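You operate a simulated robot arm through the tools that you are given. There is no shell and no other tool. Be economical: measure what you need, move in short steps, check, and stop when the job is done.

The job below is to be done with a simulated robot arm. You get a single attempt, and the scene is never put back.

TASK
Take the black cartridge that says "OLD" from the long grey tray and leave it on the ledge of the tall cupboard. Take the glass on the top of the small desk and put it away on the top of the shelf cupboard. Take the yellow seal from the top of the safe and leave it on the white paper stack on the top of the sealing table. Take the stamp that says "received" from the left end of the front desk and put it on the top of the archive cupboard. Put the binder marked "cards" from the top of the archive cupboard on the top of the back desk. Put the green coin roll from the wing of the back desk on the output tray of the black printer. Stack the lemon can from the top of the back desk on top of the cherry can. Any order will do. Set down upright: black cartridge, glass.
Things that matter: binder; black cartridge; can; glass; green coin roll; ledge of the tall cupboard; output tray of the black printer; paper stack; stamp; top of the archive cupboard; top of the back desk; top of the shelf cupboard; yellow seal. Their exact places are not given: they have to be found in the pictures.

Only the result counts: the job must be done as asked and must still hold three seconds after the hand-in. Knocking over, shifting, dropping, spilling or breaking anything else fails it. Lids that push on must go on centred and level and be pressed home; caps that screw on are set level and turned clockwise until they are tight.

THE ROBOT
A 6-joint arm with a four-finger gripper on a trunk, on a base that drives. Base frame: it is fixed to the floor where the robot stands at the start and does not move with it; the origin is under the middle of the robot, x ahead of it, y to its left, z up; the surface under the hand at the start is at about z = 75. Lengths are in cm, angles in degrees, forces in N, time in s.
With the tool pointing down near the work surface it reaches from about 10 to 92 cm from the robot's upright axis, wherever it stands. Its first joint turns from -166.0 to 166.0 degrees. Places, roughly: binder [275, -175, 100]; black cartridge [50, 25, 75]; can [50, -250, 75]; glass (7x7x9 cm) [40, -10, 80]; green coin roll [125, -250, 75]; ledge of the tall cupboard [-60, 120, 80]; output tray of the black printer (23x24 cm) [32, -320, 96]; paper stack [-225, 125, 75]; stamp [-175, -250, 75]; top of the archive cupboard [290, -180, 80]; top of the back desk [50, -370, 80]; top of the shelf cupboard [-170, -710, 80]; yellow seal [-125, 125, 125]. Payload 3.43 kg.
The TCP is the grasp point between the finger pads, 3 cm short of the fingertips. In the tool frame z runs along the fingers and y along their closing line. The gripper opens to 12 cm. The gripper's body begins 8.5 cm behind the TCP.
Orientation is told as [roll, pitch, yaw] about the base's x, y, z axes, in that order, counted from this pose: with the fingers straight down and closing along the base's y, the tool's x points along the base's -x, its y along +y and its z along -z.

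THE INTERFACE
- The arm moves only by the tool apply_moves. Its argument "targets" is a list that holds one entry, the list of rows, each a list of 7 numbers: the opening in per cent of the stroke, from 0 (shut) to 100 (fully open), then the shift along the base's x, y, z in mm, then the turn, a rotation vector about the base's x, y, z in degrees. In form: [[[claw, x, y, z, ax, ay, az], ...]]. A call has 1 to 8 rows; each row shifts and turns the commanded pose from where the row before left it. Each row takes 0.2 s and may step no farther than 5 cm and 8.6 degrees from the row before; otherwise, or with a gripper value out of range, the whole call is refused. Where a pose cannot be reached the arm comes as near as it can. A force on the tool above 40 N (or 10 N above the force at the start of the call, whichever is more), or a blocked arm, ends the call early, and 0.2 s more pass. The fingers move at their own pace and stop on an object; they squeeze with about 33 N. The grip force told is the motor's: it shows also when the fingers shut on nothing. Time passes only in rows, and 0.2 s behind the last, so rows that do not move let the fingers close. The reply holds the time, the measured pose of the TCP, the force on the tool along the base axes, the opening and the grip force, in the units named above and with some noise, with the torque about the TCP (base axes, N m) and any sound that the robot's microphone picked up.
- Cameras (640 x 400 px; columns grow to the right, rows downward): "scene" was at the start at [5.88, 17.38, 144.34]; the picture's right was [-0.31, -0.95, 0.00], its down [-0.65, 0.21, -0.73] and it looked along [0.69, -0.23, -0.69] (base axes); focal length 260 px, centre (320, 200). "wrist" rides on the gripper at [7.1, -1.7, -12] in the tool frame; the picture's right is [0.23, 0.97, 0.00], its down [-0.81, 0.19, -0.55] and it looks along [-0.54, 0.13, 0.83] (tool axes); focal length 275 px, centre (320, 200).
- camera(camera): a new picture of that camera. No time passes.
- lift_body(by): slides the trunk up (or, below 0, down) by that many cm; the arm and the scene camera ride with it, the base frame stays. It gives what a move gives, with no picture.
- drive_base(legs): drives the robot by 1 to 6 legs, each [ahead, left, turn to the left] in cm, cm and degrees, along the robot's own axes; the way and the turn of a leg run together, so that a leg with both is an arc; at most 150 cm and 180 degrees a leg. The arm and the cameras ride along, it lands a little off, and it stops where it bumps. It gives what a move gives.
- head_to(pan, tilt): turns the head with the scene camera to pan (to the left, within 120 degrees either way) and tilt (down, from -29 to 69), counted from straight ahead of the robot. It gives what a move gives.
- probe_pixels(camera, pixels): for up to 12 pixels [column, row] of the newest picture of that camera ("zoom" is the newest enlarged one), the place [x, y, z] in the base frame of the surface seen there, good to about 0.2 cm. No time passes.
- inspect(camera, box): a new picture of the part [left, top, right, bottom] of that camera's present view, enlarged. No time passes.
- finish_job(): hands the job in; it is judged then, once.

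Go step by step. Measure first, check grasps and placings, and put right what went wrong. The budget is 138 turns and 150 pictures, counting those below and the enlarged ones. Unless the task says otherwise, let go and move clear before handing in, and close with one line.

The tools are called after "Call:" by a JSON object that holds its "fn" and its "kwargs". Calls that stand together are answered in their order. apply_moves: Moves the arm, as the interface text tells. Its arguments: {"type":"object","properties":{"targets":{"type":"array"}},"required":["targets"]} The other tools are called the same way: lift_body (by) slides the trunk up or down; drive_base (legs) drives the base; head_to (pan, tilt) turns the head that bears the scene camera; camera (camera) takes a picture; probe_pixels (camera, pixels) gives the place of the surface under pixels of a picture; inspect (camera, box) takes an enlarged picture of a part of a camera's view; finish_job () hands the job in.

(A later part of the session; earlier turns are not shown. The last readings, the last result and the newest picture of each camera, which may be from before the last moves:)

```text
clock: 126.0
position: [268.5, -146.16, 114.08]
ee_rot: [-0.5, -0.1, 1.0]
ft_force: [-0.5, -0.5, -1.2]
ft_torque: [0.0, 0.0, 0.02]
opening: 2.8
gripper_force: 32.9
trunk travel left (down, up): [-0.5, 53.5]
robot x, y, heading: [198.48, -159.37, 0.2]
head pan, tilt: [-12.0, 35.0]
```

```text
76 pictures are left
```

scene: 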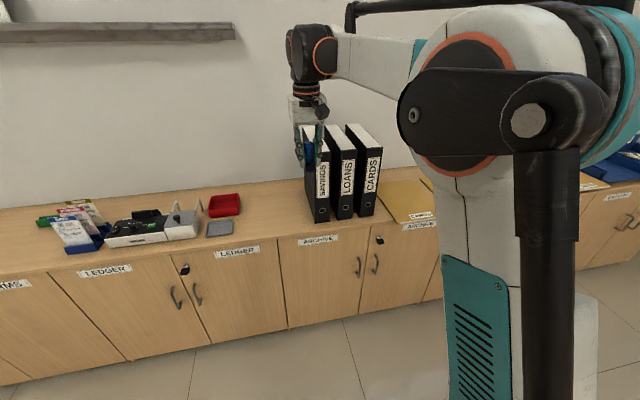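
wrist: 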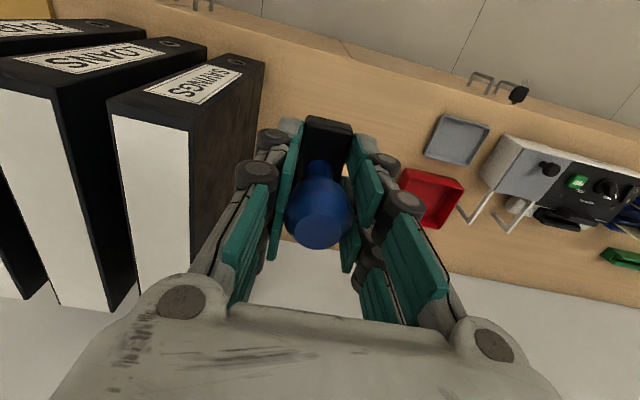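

I'll check the SAVINGS side-face position before descending.

Call:
{"fn": "probe_pixels", "kwargs": {"camera": "wrist", "pixels": [[220, 150], [200, 220], [255, 90], [270, 90], [300, 90], [400, 180]]}}

```text
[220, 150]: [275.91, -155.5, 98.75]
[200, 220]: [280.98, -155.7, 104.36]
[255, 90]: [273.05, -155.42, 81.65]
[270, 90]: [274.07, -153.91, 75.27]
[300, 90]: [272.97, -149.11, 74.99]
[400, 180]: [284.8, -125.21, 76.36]
```

SAVINGS' face is at y -155.5, leaving 9.5 cm. I'll advance and descend.

Call:
{"fn": "apply_moves", "kwargs": {"targets": [[[10, 40, 0, 0, 0, 0, 0], [10, 40, 0, 0, 0, 0, 0], [10, 30, 2, -30, 0, 0, 0], [10, 0, 0, -48, 0, 0, 0], [10, 0, 0, -48, 0, 0, 0], [10, 0, 0, -48, 0, 0, 0], [10, 0, 0, -48, 0, 0, 0], [10, 0, 0, -48, 0, 0, 0]]]}}

Call:
{"fn": "apply_moves", "kwargs": {"targets": [[[10, 0, 0, -40, 0, 0, 0], [10, 0, 0, -28, 0, 0, 0], [10, 0, 0, -4, 0, 0, 0], [10, 0, 0, -2, 0, 0, 0]]]}}

Call:
{"fn": "camera", "kwargs": {"camera": "scene"}}

```text
clock: 127.8
position: [279.62, -145.78, 87.04]
ee_rot: [-0.4, -0.2, 1.0]
ft_force: [-0.1, -0.3, 0.2]
ft_torque: [0.0, 0.01, -0.02]
opening: 2.8
gripper_force: 32.7
trunk travel left (down, up): [-0.5, 53.5]
robot x, y, heading: [198.32, -159.24, 0.0]
head pan, tilt: [-12.0, 35.0]
```

```text
clock: 128.8
position: [279.52, -145.89, 79.71]
ee_rot: [-0.4, -0.2, 1.0]
ft_force: [0.5, -0.3, -0.4]
ft_torque: [0.0, 0.01, 0.03]
opening: 2.82
gripper_force: 33.0
trunk travel left (down, up): [-0.5, 53.5]
robot x, y, heading: [198.3, -159.34, 0.2]
head pan, tilt: [-12.0, 35.0]
```

```text
75 pictures are left
```

scene: 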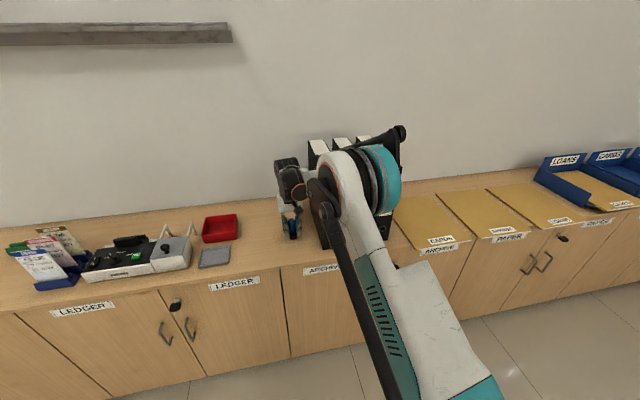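

I'm just above the top. I'll lower 2 mm, open, then rise straight up.

Call:
{"fn": "apply_moves", "kwargs": {"targets": [[[10, 0, 0, -1.5, 0, 0, 0], [10, 0, 0, -1, 0, 0, 0], [35, 0, 0, 0, 0, 0, 0], [40, 0, 0, 0, 0, 0, 0], [40, 0, 0, 40, 0, 0, 0], [40, 0, 0, 48, 0, 0, 0], [40, 0, 0, 48, 0, 0, 0], [40, 0, 0, 48, 0, 0, 0]]]}}

Call:
{"fn": "apply_moves", "kwargs": {"targets": [[[40, 0, 0, 48, 0, 0, 0], [40, 0, 0, 48, 0, 0, 0], [40, 0, 0, 48, 0, 0, 0], [40, 0, 0, 48, 0, 0, 0], [60, -48, 0, 0, 0, 0, 0], [60, -48, 0, 0, 0, 0, 0], [60, -48, 0, 0, 0, 0, 0], [60, -48, 0, 0, 0, 0, 0]]]}}

Call:
{"fn": "camera", "kwargs": {"camera": "wrist"}}

Call:
{"fn": "camera", "kwargs": {"camera": "scene"}}

```text
clock: 130.6
position: [279.5, -145.96, 97.71]
ee_rot: [-0.4, -0.2, 1.0]
ft_force: [0.5, 0.3, 0.3]
ft_torque: [0.02, 0.06, -0.01]
opening: 4.81
gripper_force: 0.2
trunk travel left (down, up): [-0.5, 53.5]
robot x, y, heading: [198.4, -159.12, 0.2]
head pan, tilt: [-12.0, 35.0]
```

```text
clock: 132.4
position: [260.09, -146.02, 117.05]
ee_rot: [-0.4, -0.3, 1.0]
ft_force: [0.2, -0.4, 0.2]
ft_torque: [0.01, 0.07, -0.02]
opening: 7.2
gripper_force: 0.0
trunk travel left (down, up): [-0.5, 53.5]
robot x, y, heading: [198.54, -159.28, 0.1]
head pan, tilt: [-12.0, 35.0]
```

```text
74 pictures are left
```

wrist: 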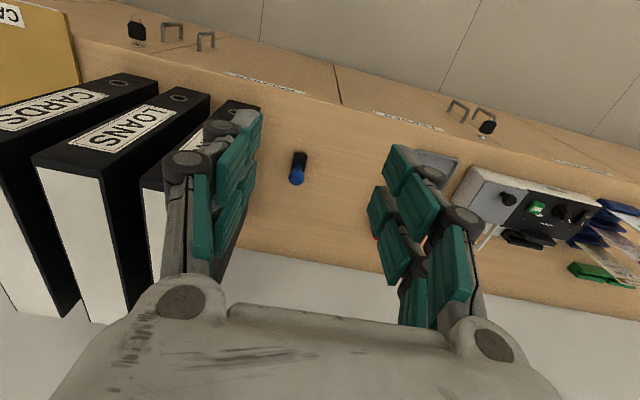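

```text
73 pictures are left
```

scene: 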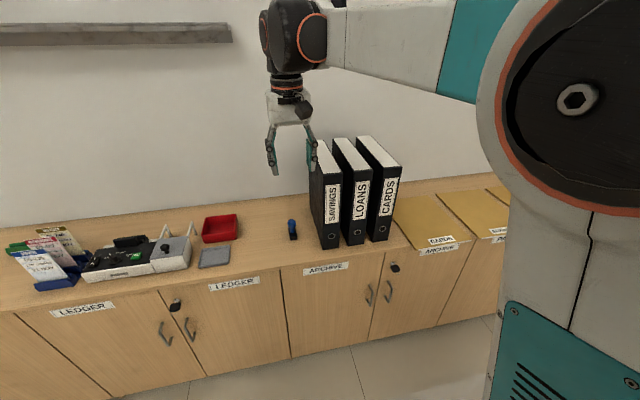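

The stamp stands on the archive top at (292,228). Next I'll move over the CARDS binder and measure it.

Call:
{"fn": "apply_moves", "kwargs": {"targets": [[[62, 0, -45, 0, 0, 0, 0], [62, 0, -45, 0, 0, 0, 0], [62, 0, -45, 0, 0, 0, 0], [62, 0, -45, 0, 0, 0, 0], [62, 0, -45, 0, 0, 0, 0], [62, 0, -45, 0, 0, 0, 0], [62, 0, -43, 0, 0, 0, 0]]]}}

Call:
{"fn": "camera", "kwargs": {"camera": "wrist"}}

Call:
{"fn": "camera", "kwargs": {"camera": "scene"}}

```text
clock: 134.0
position: [260.09, -177.53, 117.08]
ee_rot: [-0.4, -0.1, 1.1]
ft_force: [-0.5, -0.1, 0.7]
ft_torque: [-0.01, 0.0, 0.01]
opening: 7.43
gripper_force: 0.1
trunk travel left (down, up): [-0.5, 53.5]
robot x, y, heading: [198.53, -159.15, 0.2]
head pan, tilt: [-12.0, 35.0]
```

```text
72 pictures are left
```

wrist: 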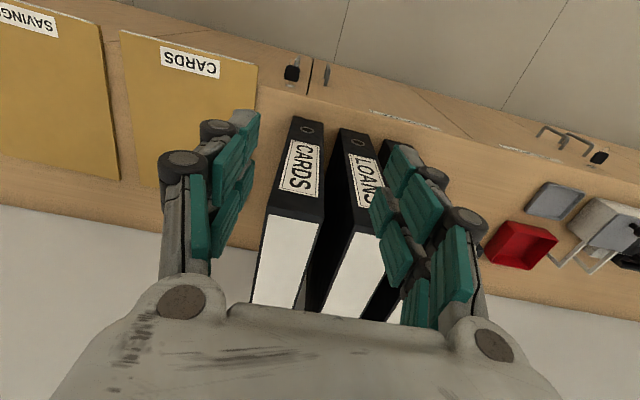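

```text
71 pictures are left
```

scene: 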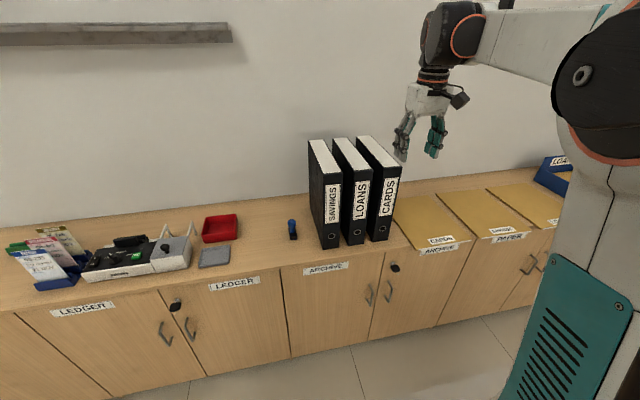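

Call:
{"fn": "probe_pixels", "kwargs": {"camera": "wrist", "pixels": [[270, 210], [319, 222], [268, 225], [312, 230], [260, 290], [303, 260], [330, 226], [362, 236], [295, 118], [288, 260]]}}

Call:
{"fn": "probe_pixels", "kwargs": {"camera": "scene", "pixels": [[359, 137], [371, 137], [400, 163], [382, 166], [346, 140], [366, 165]]}}

```text
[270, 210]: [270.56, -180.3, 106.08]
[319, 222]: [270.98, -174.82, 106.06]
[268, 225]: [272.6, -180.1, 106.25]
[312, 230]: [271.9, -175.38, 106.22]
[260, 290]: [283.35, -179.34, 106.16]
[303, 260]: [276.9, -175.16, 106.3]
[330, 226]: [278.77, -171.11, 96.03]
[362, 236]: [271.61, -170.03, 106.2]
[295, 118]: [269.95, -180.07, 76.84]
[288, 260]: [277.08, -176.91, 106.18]
```

```text
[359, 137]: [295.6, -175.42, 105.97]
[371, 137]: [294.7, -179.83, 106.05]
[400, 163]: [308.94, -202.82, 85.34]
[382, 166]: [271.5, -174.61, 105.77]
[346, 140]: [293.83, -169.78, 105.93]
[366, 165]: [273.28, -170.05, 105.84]
```

CARDS spans y -180.5..-174.6 with its top at z 106.1 and x 270–297, and there is a 3.5 cm gap to LOANS. I'll go above its middle with an 8 cm opening, descend and grip.

Call:
{"fn": "apply_moves", "kwargs": {"targets": [[[66.5, 45, 0, 0, 0, 0, 0], [66.5, 45, 0, 0, 0, 0, 0], [66.5, 45, 0, 0, 0, 0, 0], [66.5, 45, 0, 0, 0, 0, 0], [66.5, 45, 0, 0, 0, 0, 0], [66.5, 0, 0, -40, 0, 0, 0], [66.5, 0, 0, -20, 0, 0, 0]]]}}

Call:
{"fn": "camera", "kwargs": {"camera": "wrist"}}

```text
clock: 135.6
position: [279.76, -176.97, 110.07]
ee_rot: [-0.4, -0.2, 1.1]
ft_force: [0.9, 0.5, -0.7]
ft_torque: [0.02, 0.02, 0.0]
opening: 7.98
gripper_force: 0.0
out of reach, approached as far as the arm can: row 5
trunk travel left (down, up): [-0.5, 53.5]
robot x, y, heading: [198.76, -159.02, 0.4]
head pan, tilt: [-12.0, 35.0]
```

```text
70 pictures are left
```

wrist: 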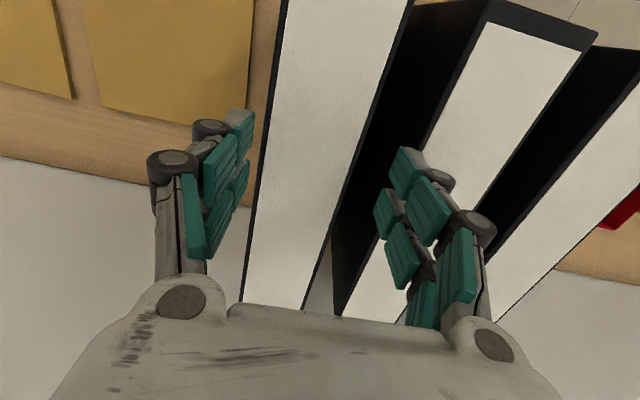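

The arm is at its reach limit at x 279.8. I'll rise 2 cm and drive 5 cm ahead to grip at the binder's middle.

Call:
{"fn": "apply_moves", "kwargs": {"targets": [[[66.5, 0, -3, 20, 0, 0, 0]]]}}

Call:
{"fn": "drive_base", "kwargs": {"legs": [[6, 0, 0]]}}

Call:
{"fn": "camera", "kwargs": {"camera": "wrist"}}

Call:
{"fn": "probe_pixels", "kwargs": {"camera": "wrist", "pixels": [[275, 130], [372, 130], [255, 220], [340, 200], [440, 130], [300, 150]]}}

```text
clock: 136.0
position: [280.0, -177.27, 111.91]
ee_rot: [-0.4, -0.2, 1.0]
ft_force: [0.1, -0.7, -0.2]
ft_torque: [0.0, 0.07, -0.02]
opening: 8.0
gripper_force: 0.1
trunk travel left (down, up): [-0.5, 53.5]
robot x, y, heading: [198.7, -159.13, -0.1]
head pan, tilt: [-12.0, 35.0]
```

```text
clock: 137.0
position: [285.96, -177.23, 112.07]
ee_rot: [-0.4, -0.2, 1.0]
ft_force: [-0.3, -0.1, 0.3]
ft_torque: [-0.01, 0.0, -0.02]
opening: 7.96
gripper_force: 0.1
trunk travel left (down, up): [-0.5, 53.5]
robot x, y, heading: [204.79, -159.47, 0.2]
head pan, tilt: [-12.0, 35.0]
```

```text
69 pictures are left
```

wrist: 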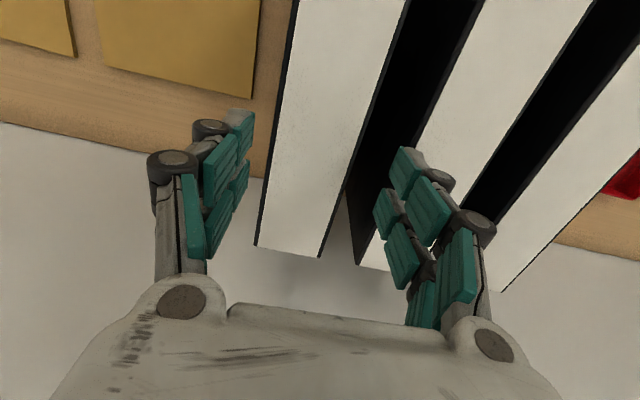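

```text
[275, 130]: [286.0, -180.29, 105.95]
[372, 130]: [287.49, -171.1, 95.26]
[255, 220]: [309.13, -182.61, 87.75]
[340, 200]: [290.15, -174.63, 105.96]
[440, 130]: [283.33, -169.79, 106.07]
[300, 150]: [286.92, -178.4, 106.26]
```

The binder's centre is y -177.5, x ≈ 283.5. I'll correct, descend to z 101.5 and close.

Call:
{"fn": "apply_moves", "kwargs": {"targets": [[[66.5, -24, -2, 0, 0, 0, 0], [66.5, 0, 0, -40, 0, 0, 0], [66.5, 0, 0, -40, 0, 0, 0], [66.5, 0, 0, -25, 0, 0, 0], [30, 0, 0, 0, 0, 0, 0], [30, 0, 0, 0, 0, 0, 0], [30, 0, 0, 0, 0, 0, 0]]]}}

Call:
{"fn": "apply_moves", "kwargs": {"targets": [[[30, 0, 0, 10, 0, 0, 0], [30, 0, 0, 20, 0, 0, 0], [30, 0, 0, 30, 0, 0, 0], [30, 0, 0, 40, 0, 0, 0]]]}}

Call:
{"fn": "camera", "kwargs": {"camera": "scene"}}

```text
clock: 138.6
position: [283.48, -177.23, 101.52]
ee_rot: [-0.4, -0.2, 1.0]
ft_force: [1.2, -0.2, 4.8]
ft_torque: [0.32, -0.1, -0.49]
opening: 6.19
gripper_force: 32.9
trunk travel left (down, up): [-0.5, 53.5]
robot x, y, heading: [204.81, -159.23, -0.3]
head pan, tilt: [-12.0, 35.0]
```

```text
clock: 139.6
position: [283.48, -177.32, 111.39]
ee_rot: [-0.4, -0.1, 1.0]
ft_force: [-0.3, 0.5, -5.4]
ft_torque: [0.03, 0.01, 0.0]
opening: 6.18
gripper_force: 33.0
trunk travel left (down, up): [-0.5, 53.5]
robot x, y, heading: [204.54, -159.01, 0.2]
head pan, tilt: [-12.0, 35.0]
```

```text
68 pictures are left
```

scene: 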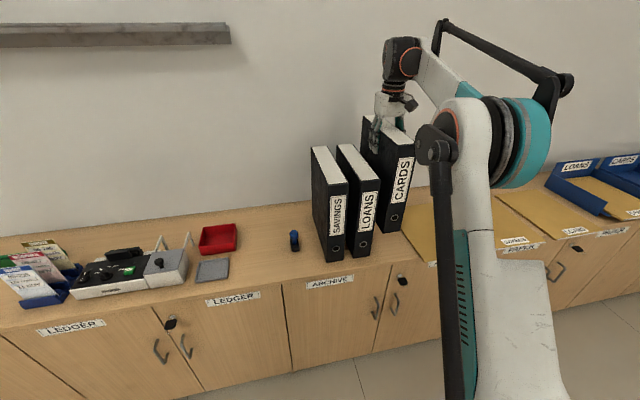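

The binder is lifted cleanly. I'll raise the trunk 30, back off, and turn toward the back desk.

Call:
{"fn": "lift_body", "kwargs": {"by": 30}}

Call:
{"fn": "drive_base", "kwargs": {"legs": [[-45, 0, 0], [0, 0, -115]]}}

Call:
{"fn": "head_to", "kwargs": {"pan": -5, "tilt": 40}}

Call:
{"fn": "camera", "kwargs": {"camera": "scene"}}

```text
clock: 142.6
position: [283.49, -177.3, 141.38]
ee_rot: [-0.4, -0.2, 1.0]
ft_force: [-0.2, -0.2, -5.4]
ft_torque: [0.0, 0.01, -0.02]
opening: 6.18
gripper_force: 32.9
trunk travel left (down, up): [-30.5, 23.5]
robot x, y, heading: [204.82, -159.23, 0.3]
head pan, tilt: [-12.0, 35.0]
```

```text
clock: 150.0
position: [112.63, -225.46, 141.41]
ee_rot: [-0.4, -0.3, -111.1]
ft_force: [0.5, -0.5, -4.9]
ft_torque: [-0.05, -0.02, -0.01]
opening: 6.2
gripper_force: 32.9
trunk travel left (down, up): [-30.5, 23.5]
robot x, y, heading: [159.29, -159.1, -111.9]
head pan, tilt: [-12.0, 35.0]
```

```text
clock: 150.7
position: [112.63, -225.57, 141.49]
ee_rot: [-0.4, -0.2, -111.0]
ft_force: [-0.8, -0.8, -5.6]
ft_torque: [-0.01, -0.02, 0.02]
opening: 6.18
gripper_force: 32.6
trunk travel left (down, up): [-30.5, 23.5]
robot x, y, heading: [159.17, -159.03, -111.7]
head pan, tilt: [-5.0, 40.0]
```

```text
67 pictures are left
```

scene: 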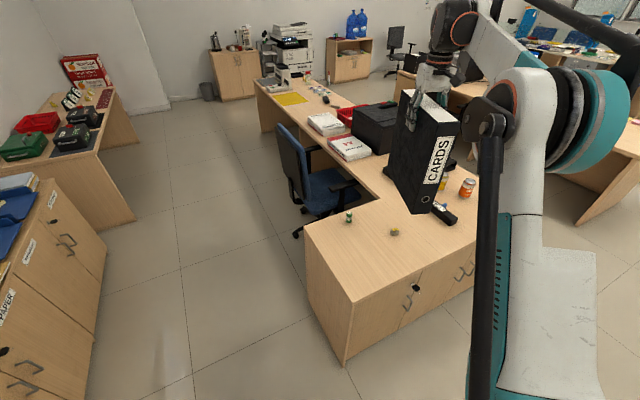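

I have a good overview: coin rolls at (349,217) and (395,232), the printer at (380,128), and the main desk running away. I'll measure the free space on it.

Call:
{"fn": "inspect", "kwargs": {"camera": "scene", "box": [240, 60, 420, 180]}}

Call:
{"fn": "probe_pixels", "kwargs": {"camera": "scene", "pixels": [[258, 95], [290, 98], [300, 110], [327, 125], [345, 100], [320, 90], [285, 118], [350, 148], [310, 140], [370, 170], [350, 110], [270, 130]]}}

Call:
{"fn": "probe_pixels", "kwargs": {"camera": "scene", "pixels": [[349, 217], [395, 232], [310, 225], [345, 360], [466, 190], [443, 183], [440, 215], [380, 110], [362, 118], [330, 200], [290, 160], [300, 235]]}}

```text
3.33 times, centred on (330, 120) of scene
```

zoom: 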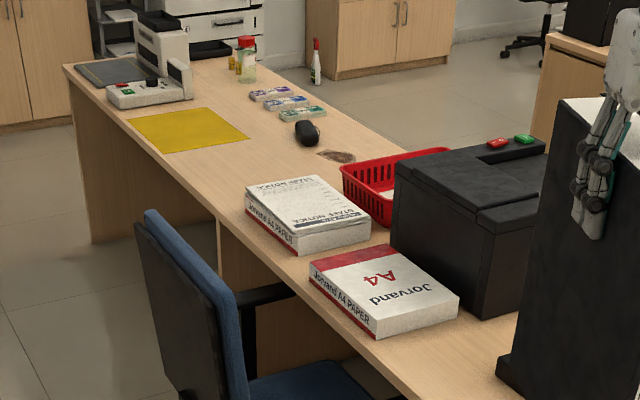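

```text
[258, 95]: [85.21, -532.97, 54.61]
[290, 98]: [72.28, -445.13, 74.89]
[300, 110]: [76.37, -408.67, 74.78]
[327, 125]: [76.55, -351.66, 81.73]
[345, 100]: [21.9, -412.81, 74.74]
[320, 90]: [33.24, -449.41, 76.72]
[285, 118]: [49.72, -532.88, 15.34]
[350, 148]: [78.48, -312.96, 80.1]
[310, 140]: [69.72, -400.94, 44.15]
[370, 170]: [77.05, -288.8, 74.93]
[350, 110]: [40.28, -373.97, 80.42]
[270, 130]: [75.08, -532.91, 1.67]
```

```text
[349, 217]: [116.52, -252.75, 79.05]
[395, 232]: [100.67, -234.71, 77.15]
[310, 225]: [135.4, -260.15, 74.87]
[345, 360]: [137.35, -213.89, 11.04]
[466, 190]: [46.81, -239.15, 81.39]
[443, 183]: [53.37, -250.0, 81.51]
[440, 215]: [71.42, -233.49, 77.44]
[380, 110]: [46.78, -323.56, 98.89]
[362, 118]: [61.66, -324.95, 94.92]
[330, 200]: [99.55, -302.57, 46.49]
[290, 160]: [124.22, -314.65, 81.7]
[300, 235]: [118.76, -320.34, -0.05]
```

There is clear desk around (62,-403), between the paper packs and the yellow pad. I'll go round the wing and the chair: turn to -90°, go out to x ≈ 200, then along.

Call:
{"fn": "drive_base", "kwargs": {"legs": [[0, 0, 21.8], [0, 41, 0], [110, 0, 0], [110, 0, 0]]}}

Call:
{"fn": "head_to", "kwargs": {"pan": -20, "tilt": 40}}

Call:
{"fn": "camera", "kwargs": {"camera": "scene"}}

```text
clock: 165.0
position: [174.0, -461.21, 141.37]
ee_rot: [-0.4, -0.2, -90.9]
ft_force: [0.1, 0.8, -5.7]
ft_torque: [0.02, -0.03, 0.04]
opening: 6.17
gripper_force: 33.3
trunk travel left (down, up): [-30.5, 23.5]
robot x, y, heading: [195.12, -383.36, -92.1]
head pan, tilt: [-5.0, 40.0]
```

```text
clock: 165.8
position: [174.04, -461.23, 141.37]
ee_rot: [-0.3, -0.1, -90.9]
ft_force: [0.8, 0.6, -5.5]
ft_torque: [0.02, -0.04, -0.02]
opening: 6.17
gripper_force: 33.2
trunk travel left (down, up): [-30.5, 23.5]
robot x, y, heading: [194.86, -383.14, -92.0]
head pan, tilt: [-20.0, 40.0]
```

```text
65 pictures are left
```

scene: 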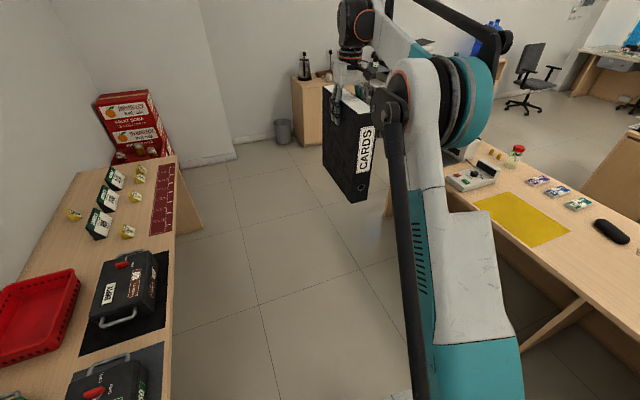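

The area is clear. I'll turn to face -x, then strafe to y ≈ -420 and look.

Call:
{"fn": "drive_base", "kwargs": {"legs": [[0, 0, -88], [0, 35, 0]]}}

Call:
{"fn": "head_to", "kwargs": {"pan": -5, "tilt": 40}}

Call:
{"fn": "camera", "kwargs": {"camera": "scene"}}

```text
clock: 171.7
position: [116.76, -403.01, 141.46]
ee_rot: [-0.4, -0.3, -176.9]
ft_force: [-0.7, -1.1, -5.0]
ft_torque: [0.02, -0.01, -0.01]
opening: 6.19
gripper_force: 33.5
trunk travel left (down, up): [-30.5, 23.5]
robot x, y, heading: [196.02, -418.46, -177.8]
head pan, tilt: [-20.0, 40.0]
```

```text
clock: 172.5
position: [116.67, -402.79, 141.52]
ee_rot: [-0.4, -0.1, -176.9]
ft_force: [0.6, -0.7, -5.5]
ft_torque: [0.03, 0.01, -0.01]
opening: 6.15
gripper_force: 32.4
trunk travel left (down, up): [-30.5, 23.5]
robot x, y, heading: [196.28, -417.79, -177.9]
head pan, tilt: [-5.0, 40.0]
```

```text
64 pictures are left
```

scene: 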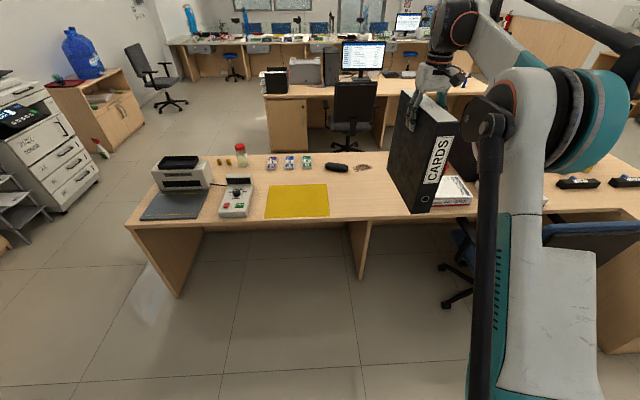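

I'll measure the free strip between the yellow pad (330) and the paper pack (440).

Call:
{"fn": "probe_pixels", "kwargs": {"camera": "scene", "pixels": [[328, 215], [326, 185], [350, 215], [360, 190], [380, 180], [336, 167], [363, 168], [390, 200], [438, 200], [470, 190], [350, 158], [445, 205]]}}

```text
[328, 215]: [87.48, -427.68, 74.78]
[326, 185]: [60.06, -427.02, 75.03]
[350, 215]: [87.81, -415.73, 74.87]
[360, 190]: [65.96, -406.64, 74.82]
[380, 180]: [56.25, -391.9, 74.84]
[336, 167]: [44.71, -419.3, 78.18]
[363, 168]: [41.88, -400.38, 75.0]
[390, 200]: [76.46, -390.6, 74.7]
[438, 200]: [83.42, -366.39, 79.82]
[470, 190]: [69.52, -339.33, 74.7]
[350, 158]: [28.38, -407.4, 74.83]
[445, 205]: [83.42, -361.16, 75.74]
```

The strip y -427..-367, x 47..89 is free, so I'll aim for the binder centre at (68,-398). I'll drive 46 ahead and lower the trunk.

Call:
{"fn": "drive_base", "kwargs": {"legs": [[46, -4, 0]]}}

Call:
{"fn": "lift_body", "kwargs": {"by": -26}}

Call:
{"fn": "camera", "kwargs": {"camera": "scene"}}

```text
clock: 175.3
position: [69.92, -400.04, 141.35]
ee_rot: [-0.5, -0.2, -177.3]
ft_force: [-0.7, 0.7, -6.2]
ft_torque: [-0.01, 0.0, -0.01]
opening: 6.18
gripper_force: 33.1
trunk travel left (down, up): [-30.5, 23.5]
robot x, y, heading: [149.48, -415.8, -178.1]
head pan, tilt: [-5.0, 40.0]
```

```text
clock: 177.9
position: [70.09, -400.06, 115.56]
ee_rot: [-0.4, -0.2, -177.3]
ft_force: [-0.8, -0.3, -4.8]
ft_torque: [-0.01, -0.01, 0.0]
opening: 6.19
gripper_force: 32.4
trunk travel left (down, up): [-4.5, 49.5]
robot x, y, heading: [149.37, -415.53, -178.0]
head pan, tilt: [-5.0, 40.0]
```

```text
63 pictures are left
```

scene: 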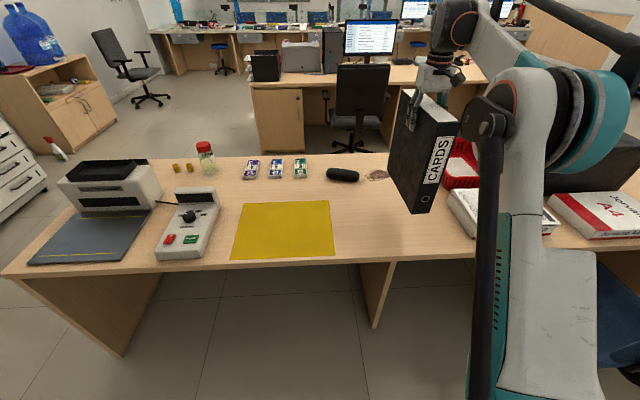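

The spot below the binder is free. I'll lower to TCP ≈ 101.3, the same height at which it was gripped.

Call:
{"fn": "apply_moves", "kwargs": {"targets": [[[30, 0, 0, -40, 0, 0, 0], [30, 0, 0, -40, 0, 0, 0], [30, 0, 0, -40, 0, 0, 0], [30, 0, 0, -16, 0, 0, 0], [30, 0, 0, -4, 0, 0, 0], [30, 0, 0, -2, 0, 0, 0]]]}}

```text
clock: 179.3
position: [69.99, -400.06, 101.49]
ee_rot: [-0.3, -0.4, -177.2]
ft_force: [-9.9, 2.9, 22.3]
ft_torque: [0.06, -0.09, 0.01]
opening: 6.2
gripper_force: 32.8
trunk travel left (down, up): [-4.5, 49.5]
robot x, y, heading: [149.35, -415.84, -178.2]
head pan, tilt: [-5.0, 40.0]
```

Firm contact with the desk (22 N). I'll open and rise.

Call:
{"fn": "apply_moves", "kwargs": {"targets": [[[30, 0, 0, 1, 0, 0, 0], [60, 0, 0, 0, 0, 0, 0], [72, 0, 0, 0, 0, 0, 0], [72, 0, 0, 40, 0, 0, 0], [72, 0, 0, 45, 0, 0, 0], [72, 0, 0, 45, 0, 0, 0], [72, 0, 0, 45, 0, 0, 0], [72, 0, 0, 45, 0, 0, 0]]]}}

Call:
{"fn": "camera", "kwargs": {"camera": "scene"}}

```text
clock: 181.2
position: [70.17, -400.08, 123.49]
ee_rot: [-0.4, -0.2, -177.2]
ft_force: [-0.1, 0.6, 0.4]
ft_torque: [-0.02, -0.04, 0.02]
opening: 8.64
gripper_force: 0.0
trunk travel left (down, up): [-4.5, 49.5]
robot x, y, heading: [149.44, -416.01, -178.4]
head pan, tilt: [-5.0, 40.0]
```

```text
62 pictures are left
```

scene: 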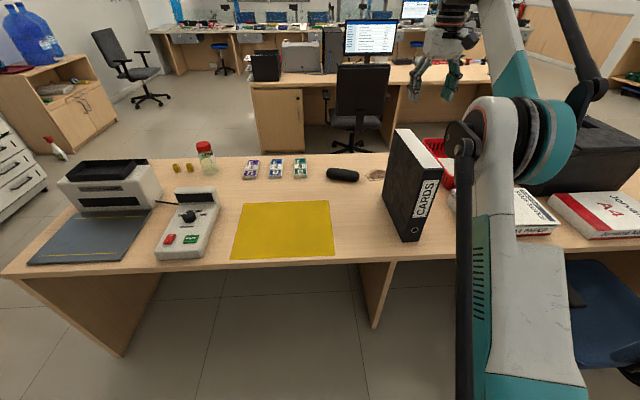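

The binder stands on the back desk. Next I'll drive back around to the north side of the wing, facing -y.

Call:
{"fn": "drive_base", "kwargs": {"legs": [[-48, 0, 0], [0, -125, 0], [0, -128, 0], [0, 0, 88], [0, -85, 0]]}}

Call:
{"fn": "head_to", "kwargs": {"pan": 0, "tilt": 45}}

Call:
{"fn": "camera", "kwargs": {"camera": "scene"}}

```text
clock: 203.7
position: [86.55, -244.17, 123.5]
ee_rot: [-0.3, -0.2, -89.1]
ft_force: [-0.2, -0.9, 1.0]
ft_torque: [0.04, 0.0, 0.0]
opening: 8.67
gripper_force: 0.1
trunk travel left (down, up): [-4.5, 49.5]
robot x, y, heading: [104.62, -165.87, -90.2]
head pan, tilt: [-5.0, 40.0]
```

```text
clock: 204.4
position: [86.55, -244.1, 123.52]
ee_rot: [-0.4, -0.1, -89.0]
ft_force: [-0.3, -0.4, -0.8]
ft_torque: [0.02, -0.01, -0.01]
opening: 8.67
gripper_force: 0.1
trunk travel left (down, up): [-4.5, 49.5]
robot x, y, heading: [104.9, -165.53, -89.9]
head pan, tilt: [0.0, 45.0]
```

```text
61 pictures are left
```

scene: 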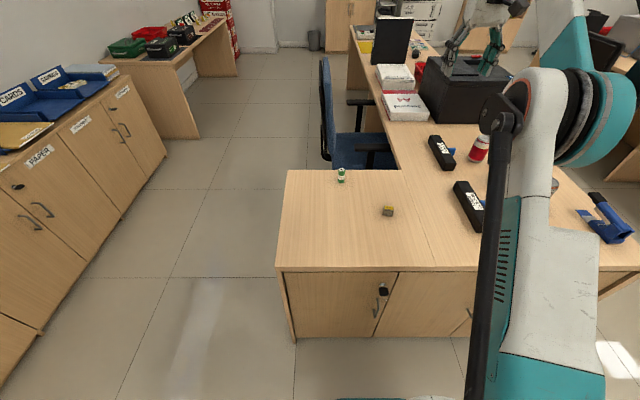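

Call:
{"fn": "inspect", "kwargs": {"camera": "scene", "box": [320, 160, 416, 220]}}

Call:
{"fn": "probe_pixels", "kwargs": {"camera": "zoom", "pixels": [[140, 60], [140, 100], [140, 135], [170, 110], [110, 110], [450, 340], [480, 330], [420, 330]]}}

Call:
{"fn": "inspect", "kwargs": {"camera": "scene", "box": [420, 40, 640, 250]}}

Call:
{"fn": "camera", "kwargs": {"camera": "wrist"}}

```text
6.67 times, centred on (368, 190) of scene
```

zoom: 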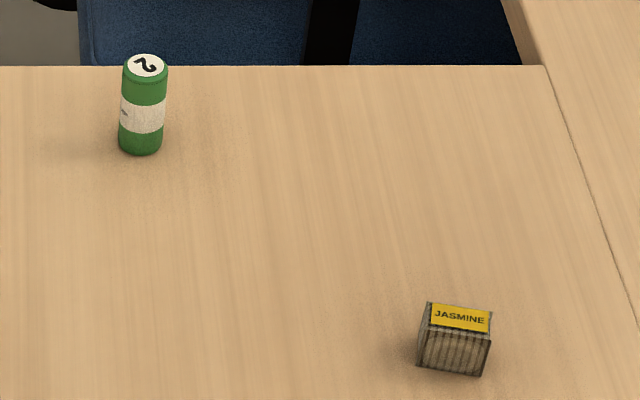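

```text
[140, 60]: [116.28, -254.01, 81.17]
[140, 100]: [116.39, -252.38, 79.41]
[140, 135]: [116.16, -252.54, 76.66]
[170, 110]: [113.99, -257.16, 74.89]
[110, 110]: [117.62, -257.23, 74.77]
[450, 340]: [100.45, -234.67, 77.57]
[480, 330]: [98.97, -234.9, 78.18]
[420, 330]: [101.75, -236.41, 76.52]
```

```text
1.90 times, centred on (530, 145) of scene
```

zoom: 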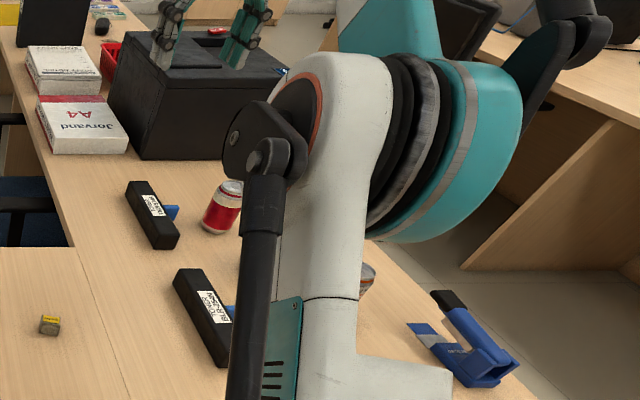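

```text
58 pictures are left
```

wrist: 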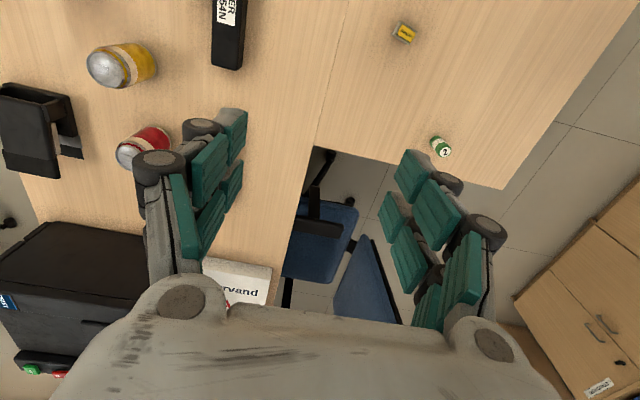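

The green coin roll stands upright at (116.3, -253.6), about 2.6 cm thick and 6.4 tall. I'll move over it.

Call:
{"fn": "apply_moves", "kwargs": {"targets": [[[45, 37, -12, -20, 0, 0, 0], [45, 37, -12, -20, 0, 0, 0], [45, 37, -12, -25, 0, 0, 0], [45, 37, -12, -25, 0, 0, 0], [45, 37, -12, -25, 0, 0, 0], [45, 37, -12, -25, 0, 0, 0], [45, 37, -12, -25, 0, 0, 0], [45, 37, -11, -25, 0, 0, 0]]]}}

Call:
{"fn": "camera", "kwargs": {"camera": "wrist"}}

```text
clock: 206.2
position: [116.25, -253.57, 104.48]
ee_rot: [-0.5, -0.2, -89.2]
ft_force: [-1.2, -0.2, -0.1]
ft_torque: [0.0, -0.03, 0.01]
opening: 5.38
gripper_force: 0.1
trunk travel left (down, up): [-4.5, 49.5]
robot x, y, heading: [105.16, -165.47, -90.3]
head pan, tilt: [0.0, 45.0]
```

```text
57 pictures are left
```

wrist: 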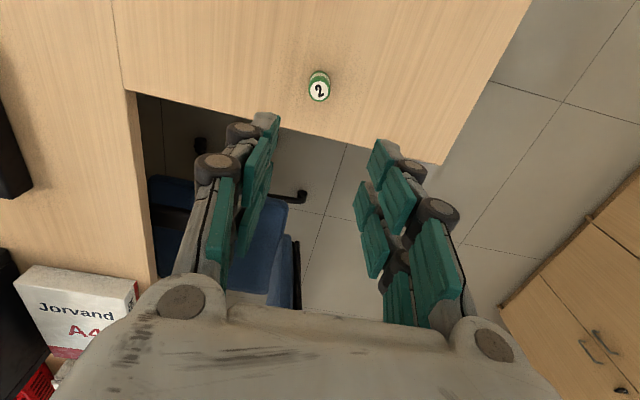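

Call:
{"fn": "probe_pixels", "kwargs": {"camera": "wrist", "pixels": [[319, 91], [310, 90], [328, 92], [319, 82], [319, 99]]}}

```text
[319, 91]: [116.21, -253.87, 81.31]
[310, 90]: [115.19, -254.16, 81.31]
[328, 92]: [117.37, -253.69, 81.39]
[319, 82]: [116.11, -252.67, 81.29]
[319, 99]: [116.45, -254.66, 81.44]
```

The centre is confirmed at (116.25, -253.8). I'll descend 25.3 cm and grip.

Call:
{"fn": "apply_moves", "kwargs": {"targets": [[[45, 0, -2, -48, 0, 0, 0], [45, 0, 0, -48, 0, 0, 0], [45, 0, 0, -48, 0, 0, 0], [45, 0, 0, -48, 0, 0, 0], [45, 0, 0, -48, 0, 0, 0], [45, 0, 0, -13, 0, 0, 0], [8, 0, 0, 0, 0, 0, 0], [8, 0, 0, 0, 0, 0, 0]]]}}

Call:
{"fn": "apply_moves", "kwargs": {"targets": [[[8, 0, 0, 0, 0, 0, 0], [8, 0, 0, 40, 0, 0, 0], [8, 0, 0, 48, 0, 0, 0], [8, 0, 0, 48, 0, 0, 0], [8, 0, 0, 48, 0, 0, 0], [8, 0, 0, 48, 0, 0, 0], [8, 0, 20, 45, 0, 0, 0], [8, 0, 30, 35, 0, 0, 0]]]}}

Call:
{"fn": "camera", "kwargs": {"camera": "wrist"}}

```text
clock: 208.0
position: [116.36, -253.88, 78.97]
ee_rot: [-0.4, -0.2, -89.1]
ft_force: [-0.5, -0.3, 0.3]
ft_torque: [0.0, 0.0, -0.02]
opening: 2.41
gripper_force: 33.1
trunk travel left (down, up): [-4.5, 49.5]
robot x, y, heading: [105.02, -165.37, -89.9]
head pan, tilt: [0.0, 45.0]
```

```text
clock: 209.8
position: [116.06, -248.72, 110.49]
ee_rot: [-0.4, -0.1, -89.1]
ft_force: [-1.0, -0.3, -1.0]
ft_torque: [0.0, 0.01, -0.03]
opening: 2.4
gripper_force: 33.1
trunk travel left (down, up): [-4.5, 49.5]
robot x, y, heading: [104.69, -165.44, -90.2]
head pan, tilt: [0.0, 45.0]
```

```text
56 pictures are left
```

wrist: 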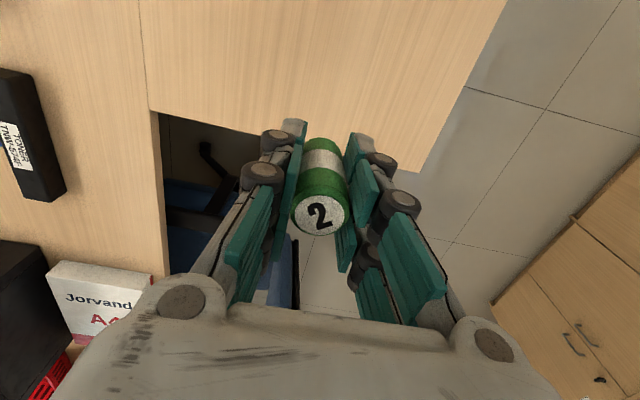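

The coin roll is held, its bottom 4.2 cm below the TCP. I'll strafe along to the customer side of the back desk and look.

Call:
{"fn": "drive_base", "kwargs": {"legs": [[0, -145, 0]]}}

Call:
{"fn": "head_to", "kwargs": {"pan": 0, "tilt": 40}}

Call:
{"fn": "camera", "kwargs": {"camera": "scene"}}

```text
clock: 216.9
position: [-28.27, -247.76, 110.25]
ee_rot: [-0.4, -0.3, -90.1]
ft_force: [0.0, 0.1, -1.3]
ft_torque: [0.02, 0.01, 0.0]
opening: 2.41
gripper_force: 32.5
trunk travel left (down, up): [-4.5, 49.5]
robot x, y, heading: [-38.82, -164.3, -90.9]
head pan, tilt: [0.0, 45.0]
```

```text
clock: 217.6
position: [-28.31, -247.9, 110.35]
ee_rot: [-0.4, -0.2, -90.1]
ft_force: [-0.2, 0.3, -2.6]
ft_torque: [0.02, -0.03, 0.03]
opening: 2.38
gripper_force: 33.0
trunk travel left (down, up): [-4.5, 49.5]
robot x, y, heading: [-38.27, -164.52, -90.8]
head pan, tilt: [0.0, 40.0]
```

```text
55 pictures are left
```

scene: 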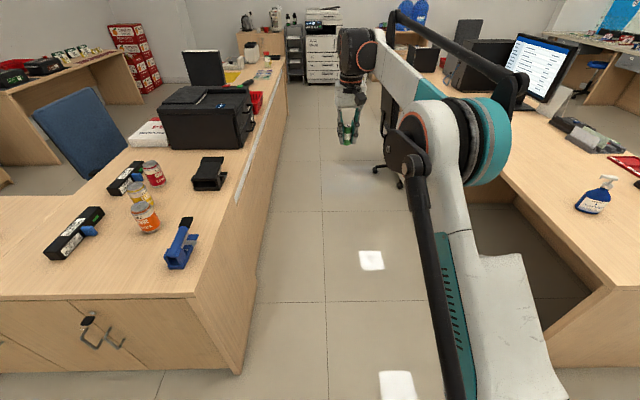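

I see three cans at (152,172), (138,193), (145,217) and the printer at (207,117). I'll enlarge these.

Call:
{"fn": "inspect", "kwargs": {"camera": "scene", "box": [110, 70, 280, 250]}}

Call:
{"fn": "probe_pixels", "kwargs": {"camera": "scene", "pixels": [[152, 163], [137, 184], [143, 207], [205, 95], [190, 120], [235, 110], [215, 100], [180, 130], [205, 180], [180, 230], [395, 165], [410, 130]]}}

```text
2.22 times, centred on (195, 160) of scene
```

zoom: 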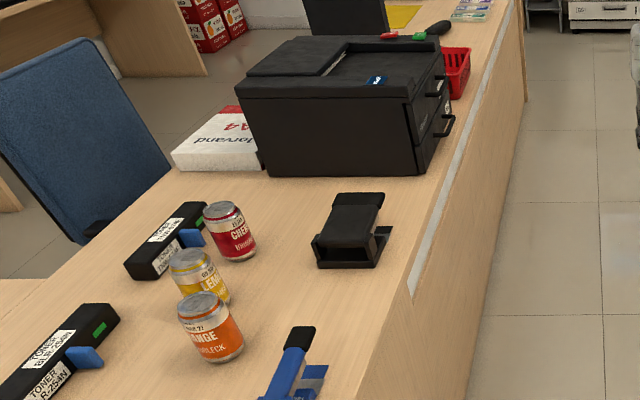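

```text
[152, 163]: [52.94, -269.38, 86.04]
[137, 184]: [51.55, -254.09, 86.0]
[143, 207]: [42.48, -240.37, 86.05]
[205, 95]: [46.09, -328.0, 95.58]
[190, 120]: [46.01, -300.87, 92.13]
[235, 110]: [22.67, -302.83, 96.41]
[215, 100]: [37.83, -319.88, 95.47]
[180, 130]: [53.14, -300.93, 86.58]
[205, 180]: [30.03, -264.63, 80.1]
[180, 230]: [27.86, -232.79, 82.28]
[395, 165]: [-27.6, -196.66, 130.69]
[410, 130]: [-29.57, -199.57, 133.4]
```

The printer's recessed top tray is near (32–38, -320) at z 95.5. I'll turn to face +x and strafe alongside the printer.

Call:
{"fn": "drive_base", "kwargs": {"legs": [[0, 0, 90.8], [0, -140, 0]]}}

Call:
{"fn": "camera", "kwargs": {"camera": "scene"}}

Call:
{"fn": "camera", "kwargs": {"camera": "wrist"}}

```text
clock: 228.3
position: [48.61, -287.52, 110.26]
ee_rot: [-0.4, -0.3, 2.9]
ft_force: [0.3, -0.4, -1.6]
ft_torque: [-0.01, 0.0, -0.01]
opening: 2.42
gripper_force: 32.9
trunk travel left (down, up): [-4.5, 49.5]
robot x, y, heading: [-34.4, -301.43, 1.9]
head pan, tilt: [0.0, 40.0]
```

```text
53 pictures are left
```

scene: 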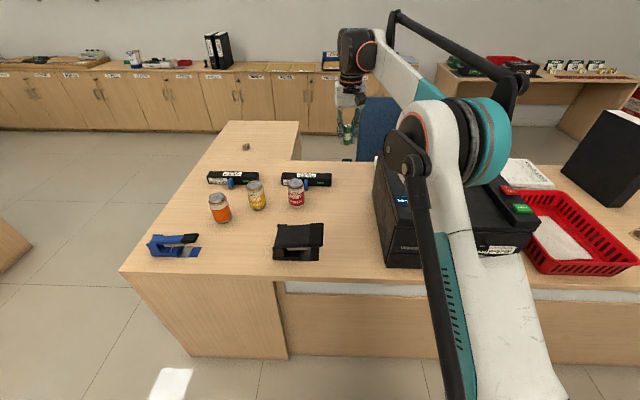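

```text
52 pictures are left
```

wrist: 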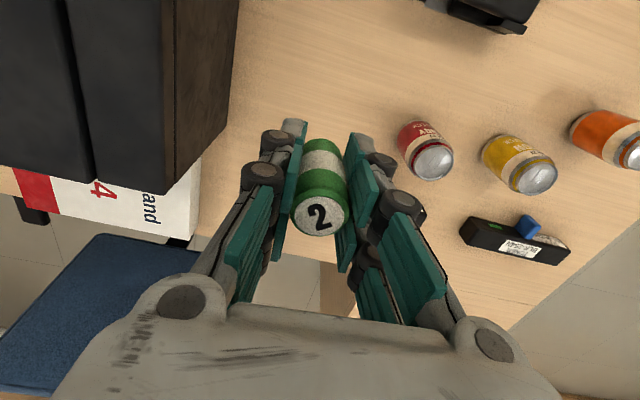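

I'll move the arm over the printer tray (keeping height) and view it with the wrist camera.

Call:
{"fn": "apply_moves", "kwargs": {"targets": [[[8, -22, -40, 10, 0, 0, 0], [8, -22, -40, 10, 0, 0, 0], [8, -22, -40, 10, 0, 0, 0], [8, -22, -40, 10, 0, 0, 0], [8, -22, -40, 10, 0, 0, 0], [8, -22, -40, 10, 0, 0, 0], [8, -22, -40, 10, 0, 0, 0], [8, 0, -25, 0, 0, 0, 0]]]}}

Call:
{"fn": "camera", "kwargs": {"camera": "wrist"}}

Call:
{"fn": "camera", "kwargs": {"camera": "scene"}}

```text
clock: 230.2
position: [33.13, -318.22, 117.48]
ee_rot: [-0.4, -0.4, 2.8]
ft_force: [0.0, 0.4, -1.8]
ft_torque: [0.01, 0.0, -0.01]
opening: 2.42
gripper_force: 32.8
trunk travel left (down, up): [-4.5, 49.5]
robot x, y, heading: [-34.2, -302.0, 1.8]
head pan, tilt: [0.0, 40.0]
```

```text
51 pictures are left
```

wrist: 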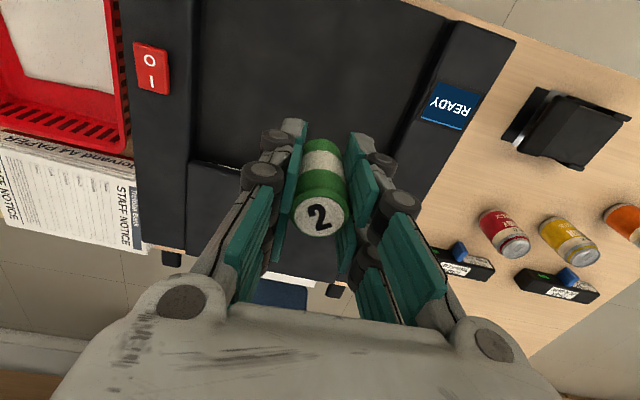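

```text
50 pictures are left
```

scene: 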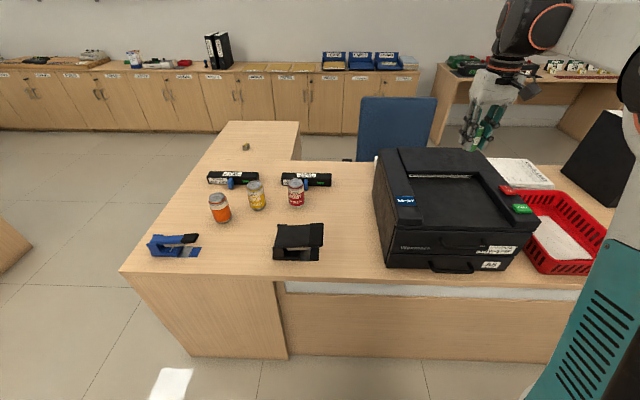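

Now the printer top is visible at (450,195), with a recess in front of a raised rear part. I'll enlarge and measure it.

Call:
{"fn": "inspect", "kwargs": {"camera": "scene", "box": [360, 130, 560, 280]}}

Call:
{"fn": "probe_pixels", "kwargs": {"camera": "scene", "pixels": [[450, 195], [440, 210], [480, 200], [430, 185], [470, 215], [450, 180], [450, 165], [455, 230], [405, 200], [510, 205], [415, 205], [495, 190]]}}

Call:
{"fn": "probe_pixels", "kwargs": {"camera": "wrist", "pixels": [[300, 100], [220, 100], [400, 100], [300, 40], [230, 190], [150, 150], [450, 60], [245, 150], [380, 130]]}}

```text
2.67 times, centred on (460, 205) of scene
```

zoom: 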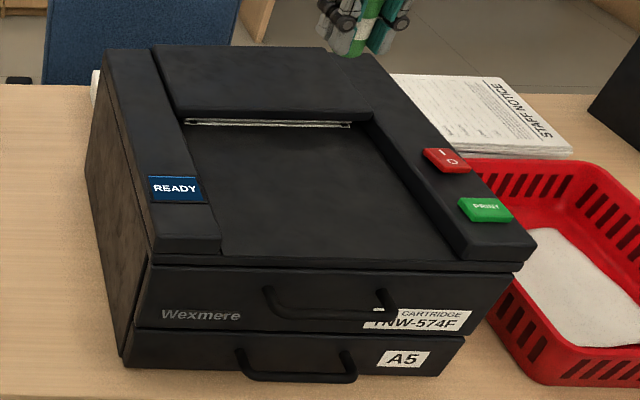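

```text
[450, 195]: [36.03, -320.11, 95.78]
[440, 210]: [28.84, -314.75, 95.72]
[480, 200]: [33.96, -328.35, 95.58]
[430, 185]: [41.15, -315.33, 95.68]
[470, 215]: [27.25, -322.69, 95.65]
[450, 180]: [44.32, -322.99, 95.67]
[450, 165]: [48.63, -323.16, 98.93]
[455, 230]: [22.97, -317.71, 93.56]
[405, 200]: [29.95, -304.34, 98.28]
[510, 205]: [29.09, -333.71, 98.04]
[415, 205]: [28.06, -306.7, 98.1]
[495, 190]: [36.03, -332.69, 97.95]
```

```text
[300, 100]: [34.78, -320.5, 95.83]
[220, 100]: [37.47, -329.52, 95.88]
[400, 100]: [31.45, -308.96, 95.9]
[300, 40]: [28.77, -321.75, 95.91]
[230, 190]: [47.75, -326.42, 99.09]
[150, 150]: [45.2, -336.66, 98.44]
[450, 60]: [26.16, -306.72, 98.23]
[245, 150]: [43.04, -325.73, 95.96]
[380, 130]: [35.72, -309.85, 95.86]
```

The tray is flat at z 95.75, x 23..45, y -331..-308. The roll is above its middle, so I'll descend to TCP ≈ 100.

Call:
{"fn": "apply_moves", "kwargs": {"targets": [[[8, 0, -10, -45, 0, 0, 0], [8, 0, 0, -45, 0, 0, 0], [8, 0, 0, -45, 0, 0, 0], [8, 0, 0, -34, 0, 0, 0], [8, 0, 0, -4, 0, 0, 0], [8, 0, 0, -2, 0, 0, 0], [8, 0, 0, -1, 0, 0, 0]]]}}

Call:
{"fn": "camera", "kwargs": {"camera": "wrist"}}

```text
clock: 231.8
position: [33.26, -319.02, 99.81]
ee_rot: [-0.3, -0.1, 2.9]
ft_force: [-0.8, 0.3, 0.0]
ft_torque: [0.01, 0.0, 0.05]
opening: 2.4
gripper_force: 33.1
trunk travel left (down, up): [-4.5, 49.5]
robot x, y, heading: [-34.2, -301.85, 1.9]
head pan, tilt: [0.0, 40.0]
```

```text
48 pictures are left
```

wrist: 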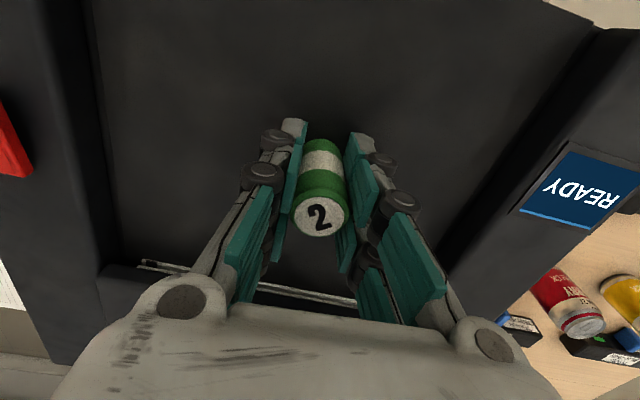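

Almost touching, so I'll lower in 1 mm steps to feel contact.

Call:
{"fn": "apply_moves", "kwargs": {"targets": [[[8, 0, 0, -1, 0, 0, 0], [8, 0, 0, -1, 0, 0, 0]]]}}

```text
clock: 232.3
position: [33.17, -319.04, 99.62]
ee_rot: [-0.4, -0.3, 2.8]
ft_force: [5.1, -2.0, 24.5]
ft_torque: [0.04, -0.06, -0.03]
opening: 2.38
gripper_force: 33.3
trunk travel left (down, up): [-4.5, 49.5]
robot x, y, heading: [-34.53, -302.0, 1.8]
head pan, tilt: [0.0, 40.0]
```

Contact at 24 N. I'll relieve it slightly, open and rise.

Call:
{"fn": "apply_moves", "kwargs": {"targets": [[[8, 0, 0, 1, 0, 0, 0], [28, 0, 0, 0, 0, 0, 0], [35, 0, 0, 0, 0, 0, 0], [35, 0, 0, 35, 0, 0, 0], [35, 0, 0, 45, 0, 0, 0], [35, 0, 0, 45, 0, 0, 0], [35, 0, 0, 45, 0, 0, 0], [35, -40, 0, 20, 0, 0, 0]]]}}

Call:
{"fn": "camera", "kwargs": {"camera": "wrist"}}

Call:
{"fn": "camera", "kwargs": {"camera": "scene"}}

```text
clock: 234.2
position: [29.44, -318.87, 118.57]
ee_rot: [-0.3, -0.2, 3.0]
ft_force: [0.2, 0.3, -1.2]
ft_torque: [0.01, 0.05, 0.0]
opening: 4.22
gripper_force: 0.1
trunk travel left (down, up): [-4.5, 49.5]
robot x, y, heading: [-34.5, -301.72, 2.0]
head pan, tilt: [0.0, 40.0]
```

```text
47 pictures are left
```

wrist: 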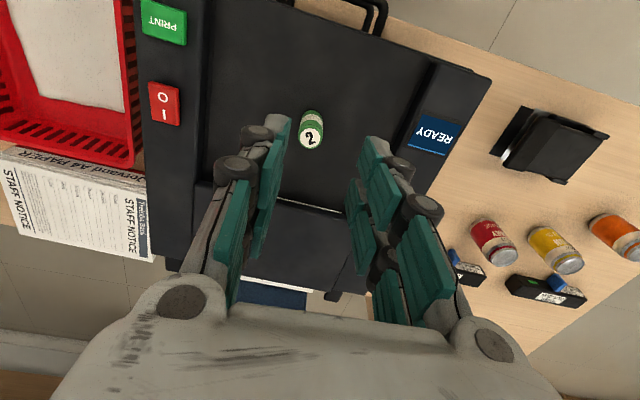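

```text
46 pictures are left
```

scene: 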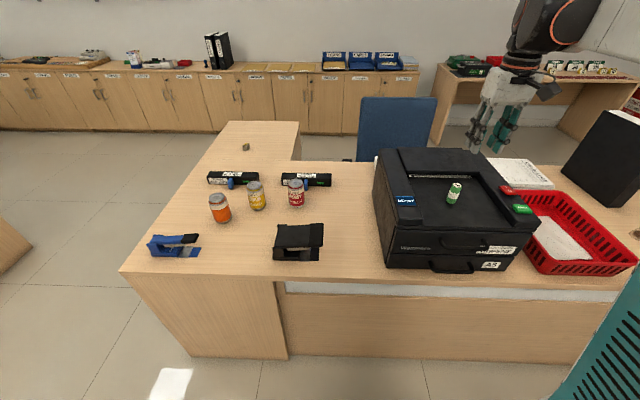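

The roll stands on the tray at (454,193). Now for the cans: I'll enlarge and measure them.

Call:
{"fn": "inspect", "kwargs": {"camera": "scene", "box": [200, 165, 340, 255]}}

Call:
{"fn": "probe_pixels", "kwargs": {"camera": "zoom", "pixels": [[255, 72], [255, 130], [228, 140], [285, 130], [440, 62], [440, 120], [412, 130], [470, 125], [85, 140], [85, 190], [255, 88], [440, 80]]}}

```text
4.44 times, centred on (270, 210) of scene
```

zoom: 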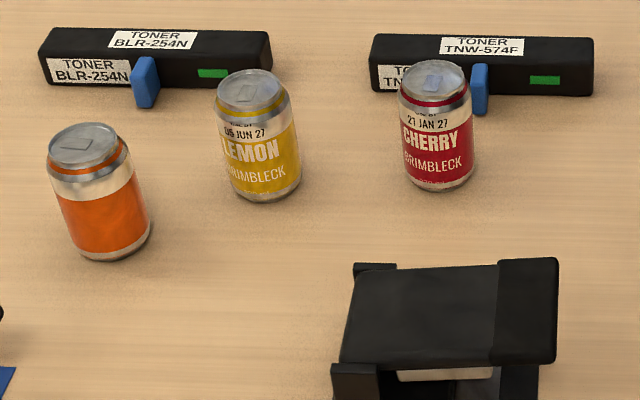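

```text
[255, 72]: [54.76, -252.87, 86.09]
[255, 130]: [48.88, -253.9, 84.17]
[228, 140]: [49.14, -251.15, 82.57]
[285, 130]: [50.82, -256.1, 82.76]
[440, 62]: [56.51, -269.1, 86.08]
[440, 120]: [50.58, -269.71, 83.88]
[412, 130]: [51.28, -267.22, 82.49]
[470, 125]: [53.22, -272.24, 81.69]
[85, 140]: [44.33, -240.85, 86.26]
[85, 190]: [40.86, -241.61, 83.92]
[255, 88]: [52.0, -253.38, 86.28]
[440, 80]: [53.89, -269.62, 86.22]
```

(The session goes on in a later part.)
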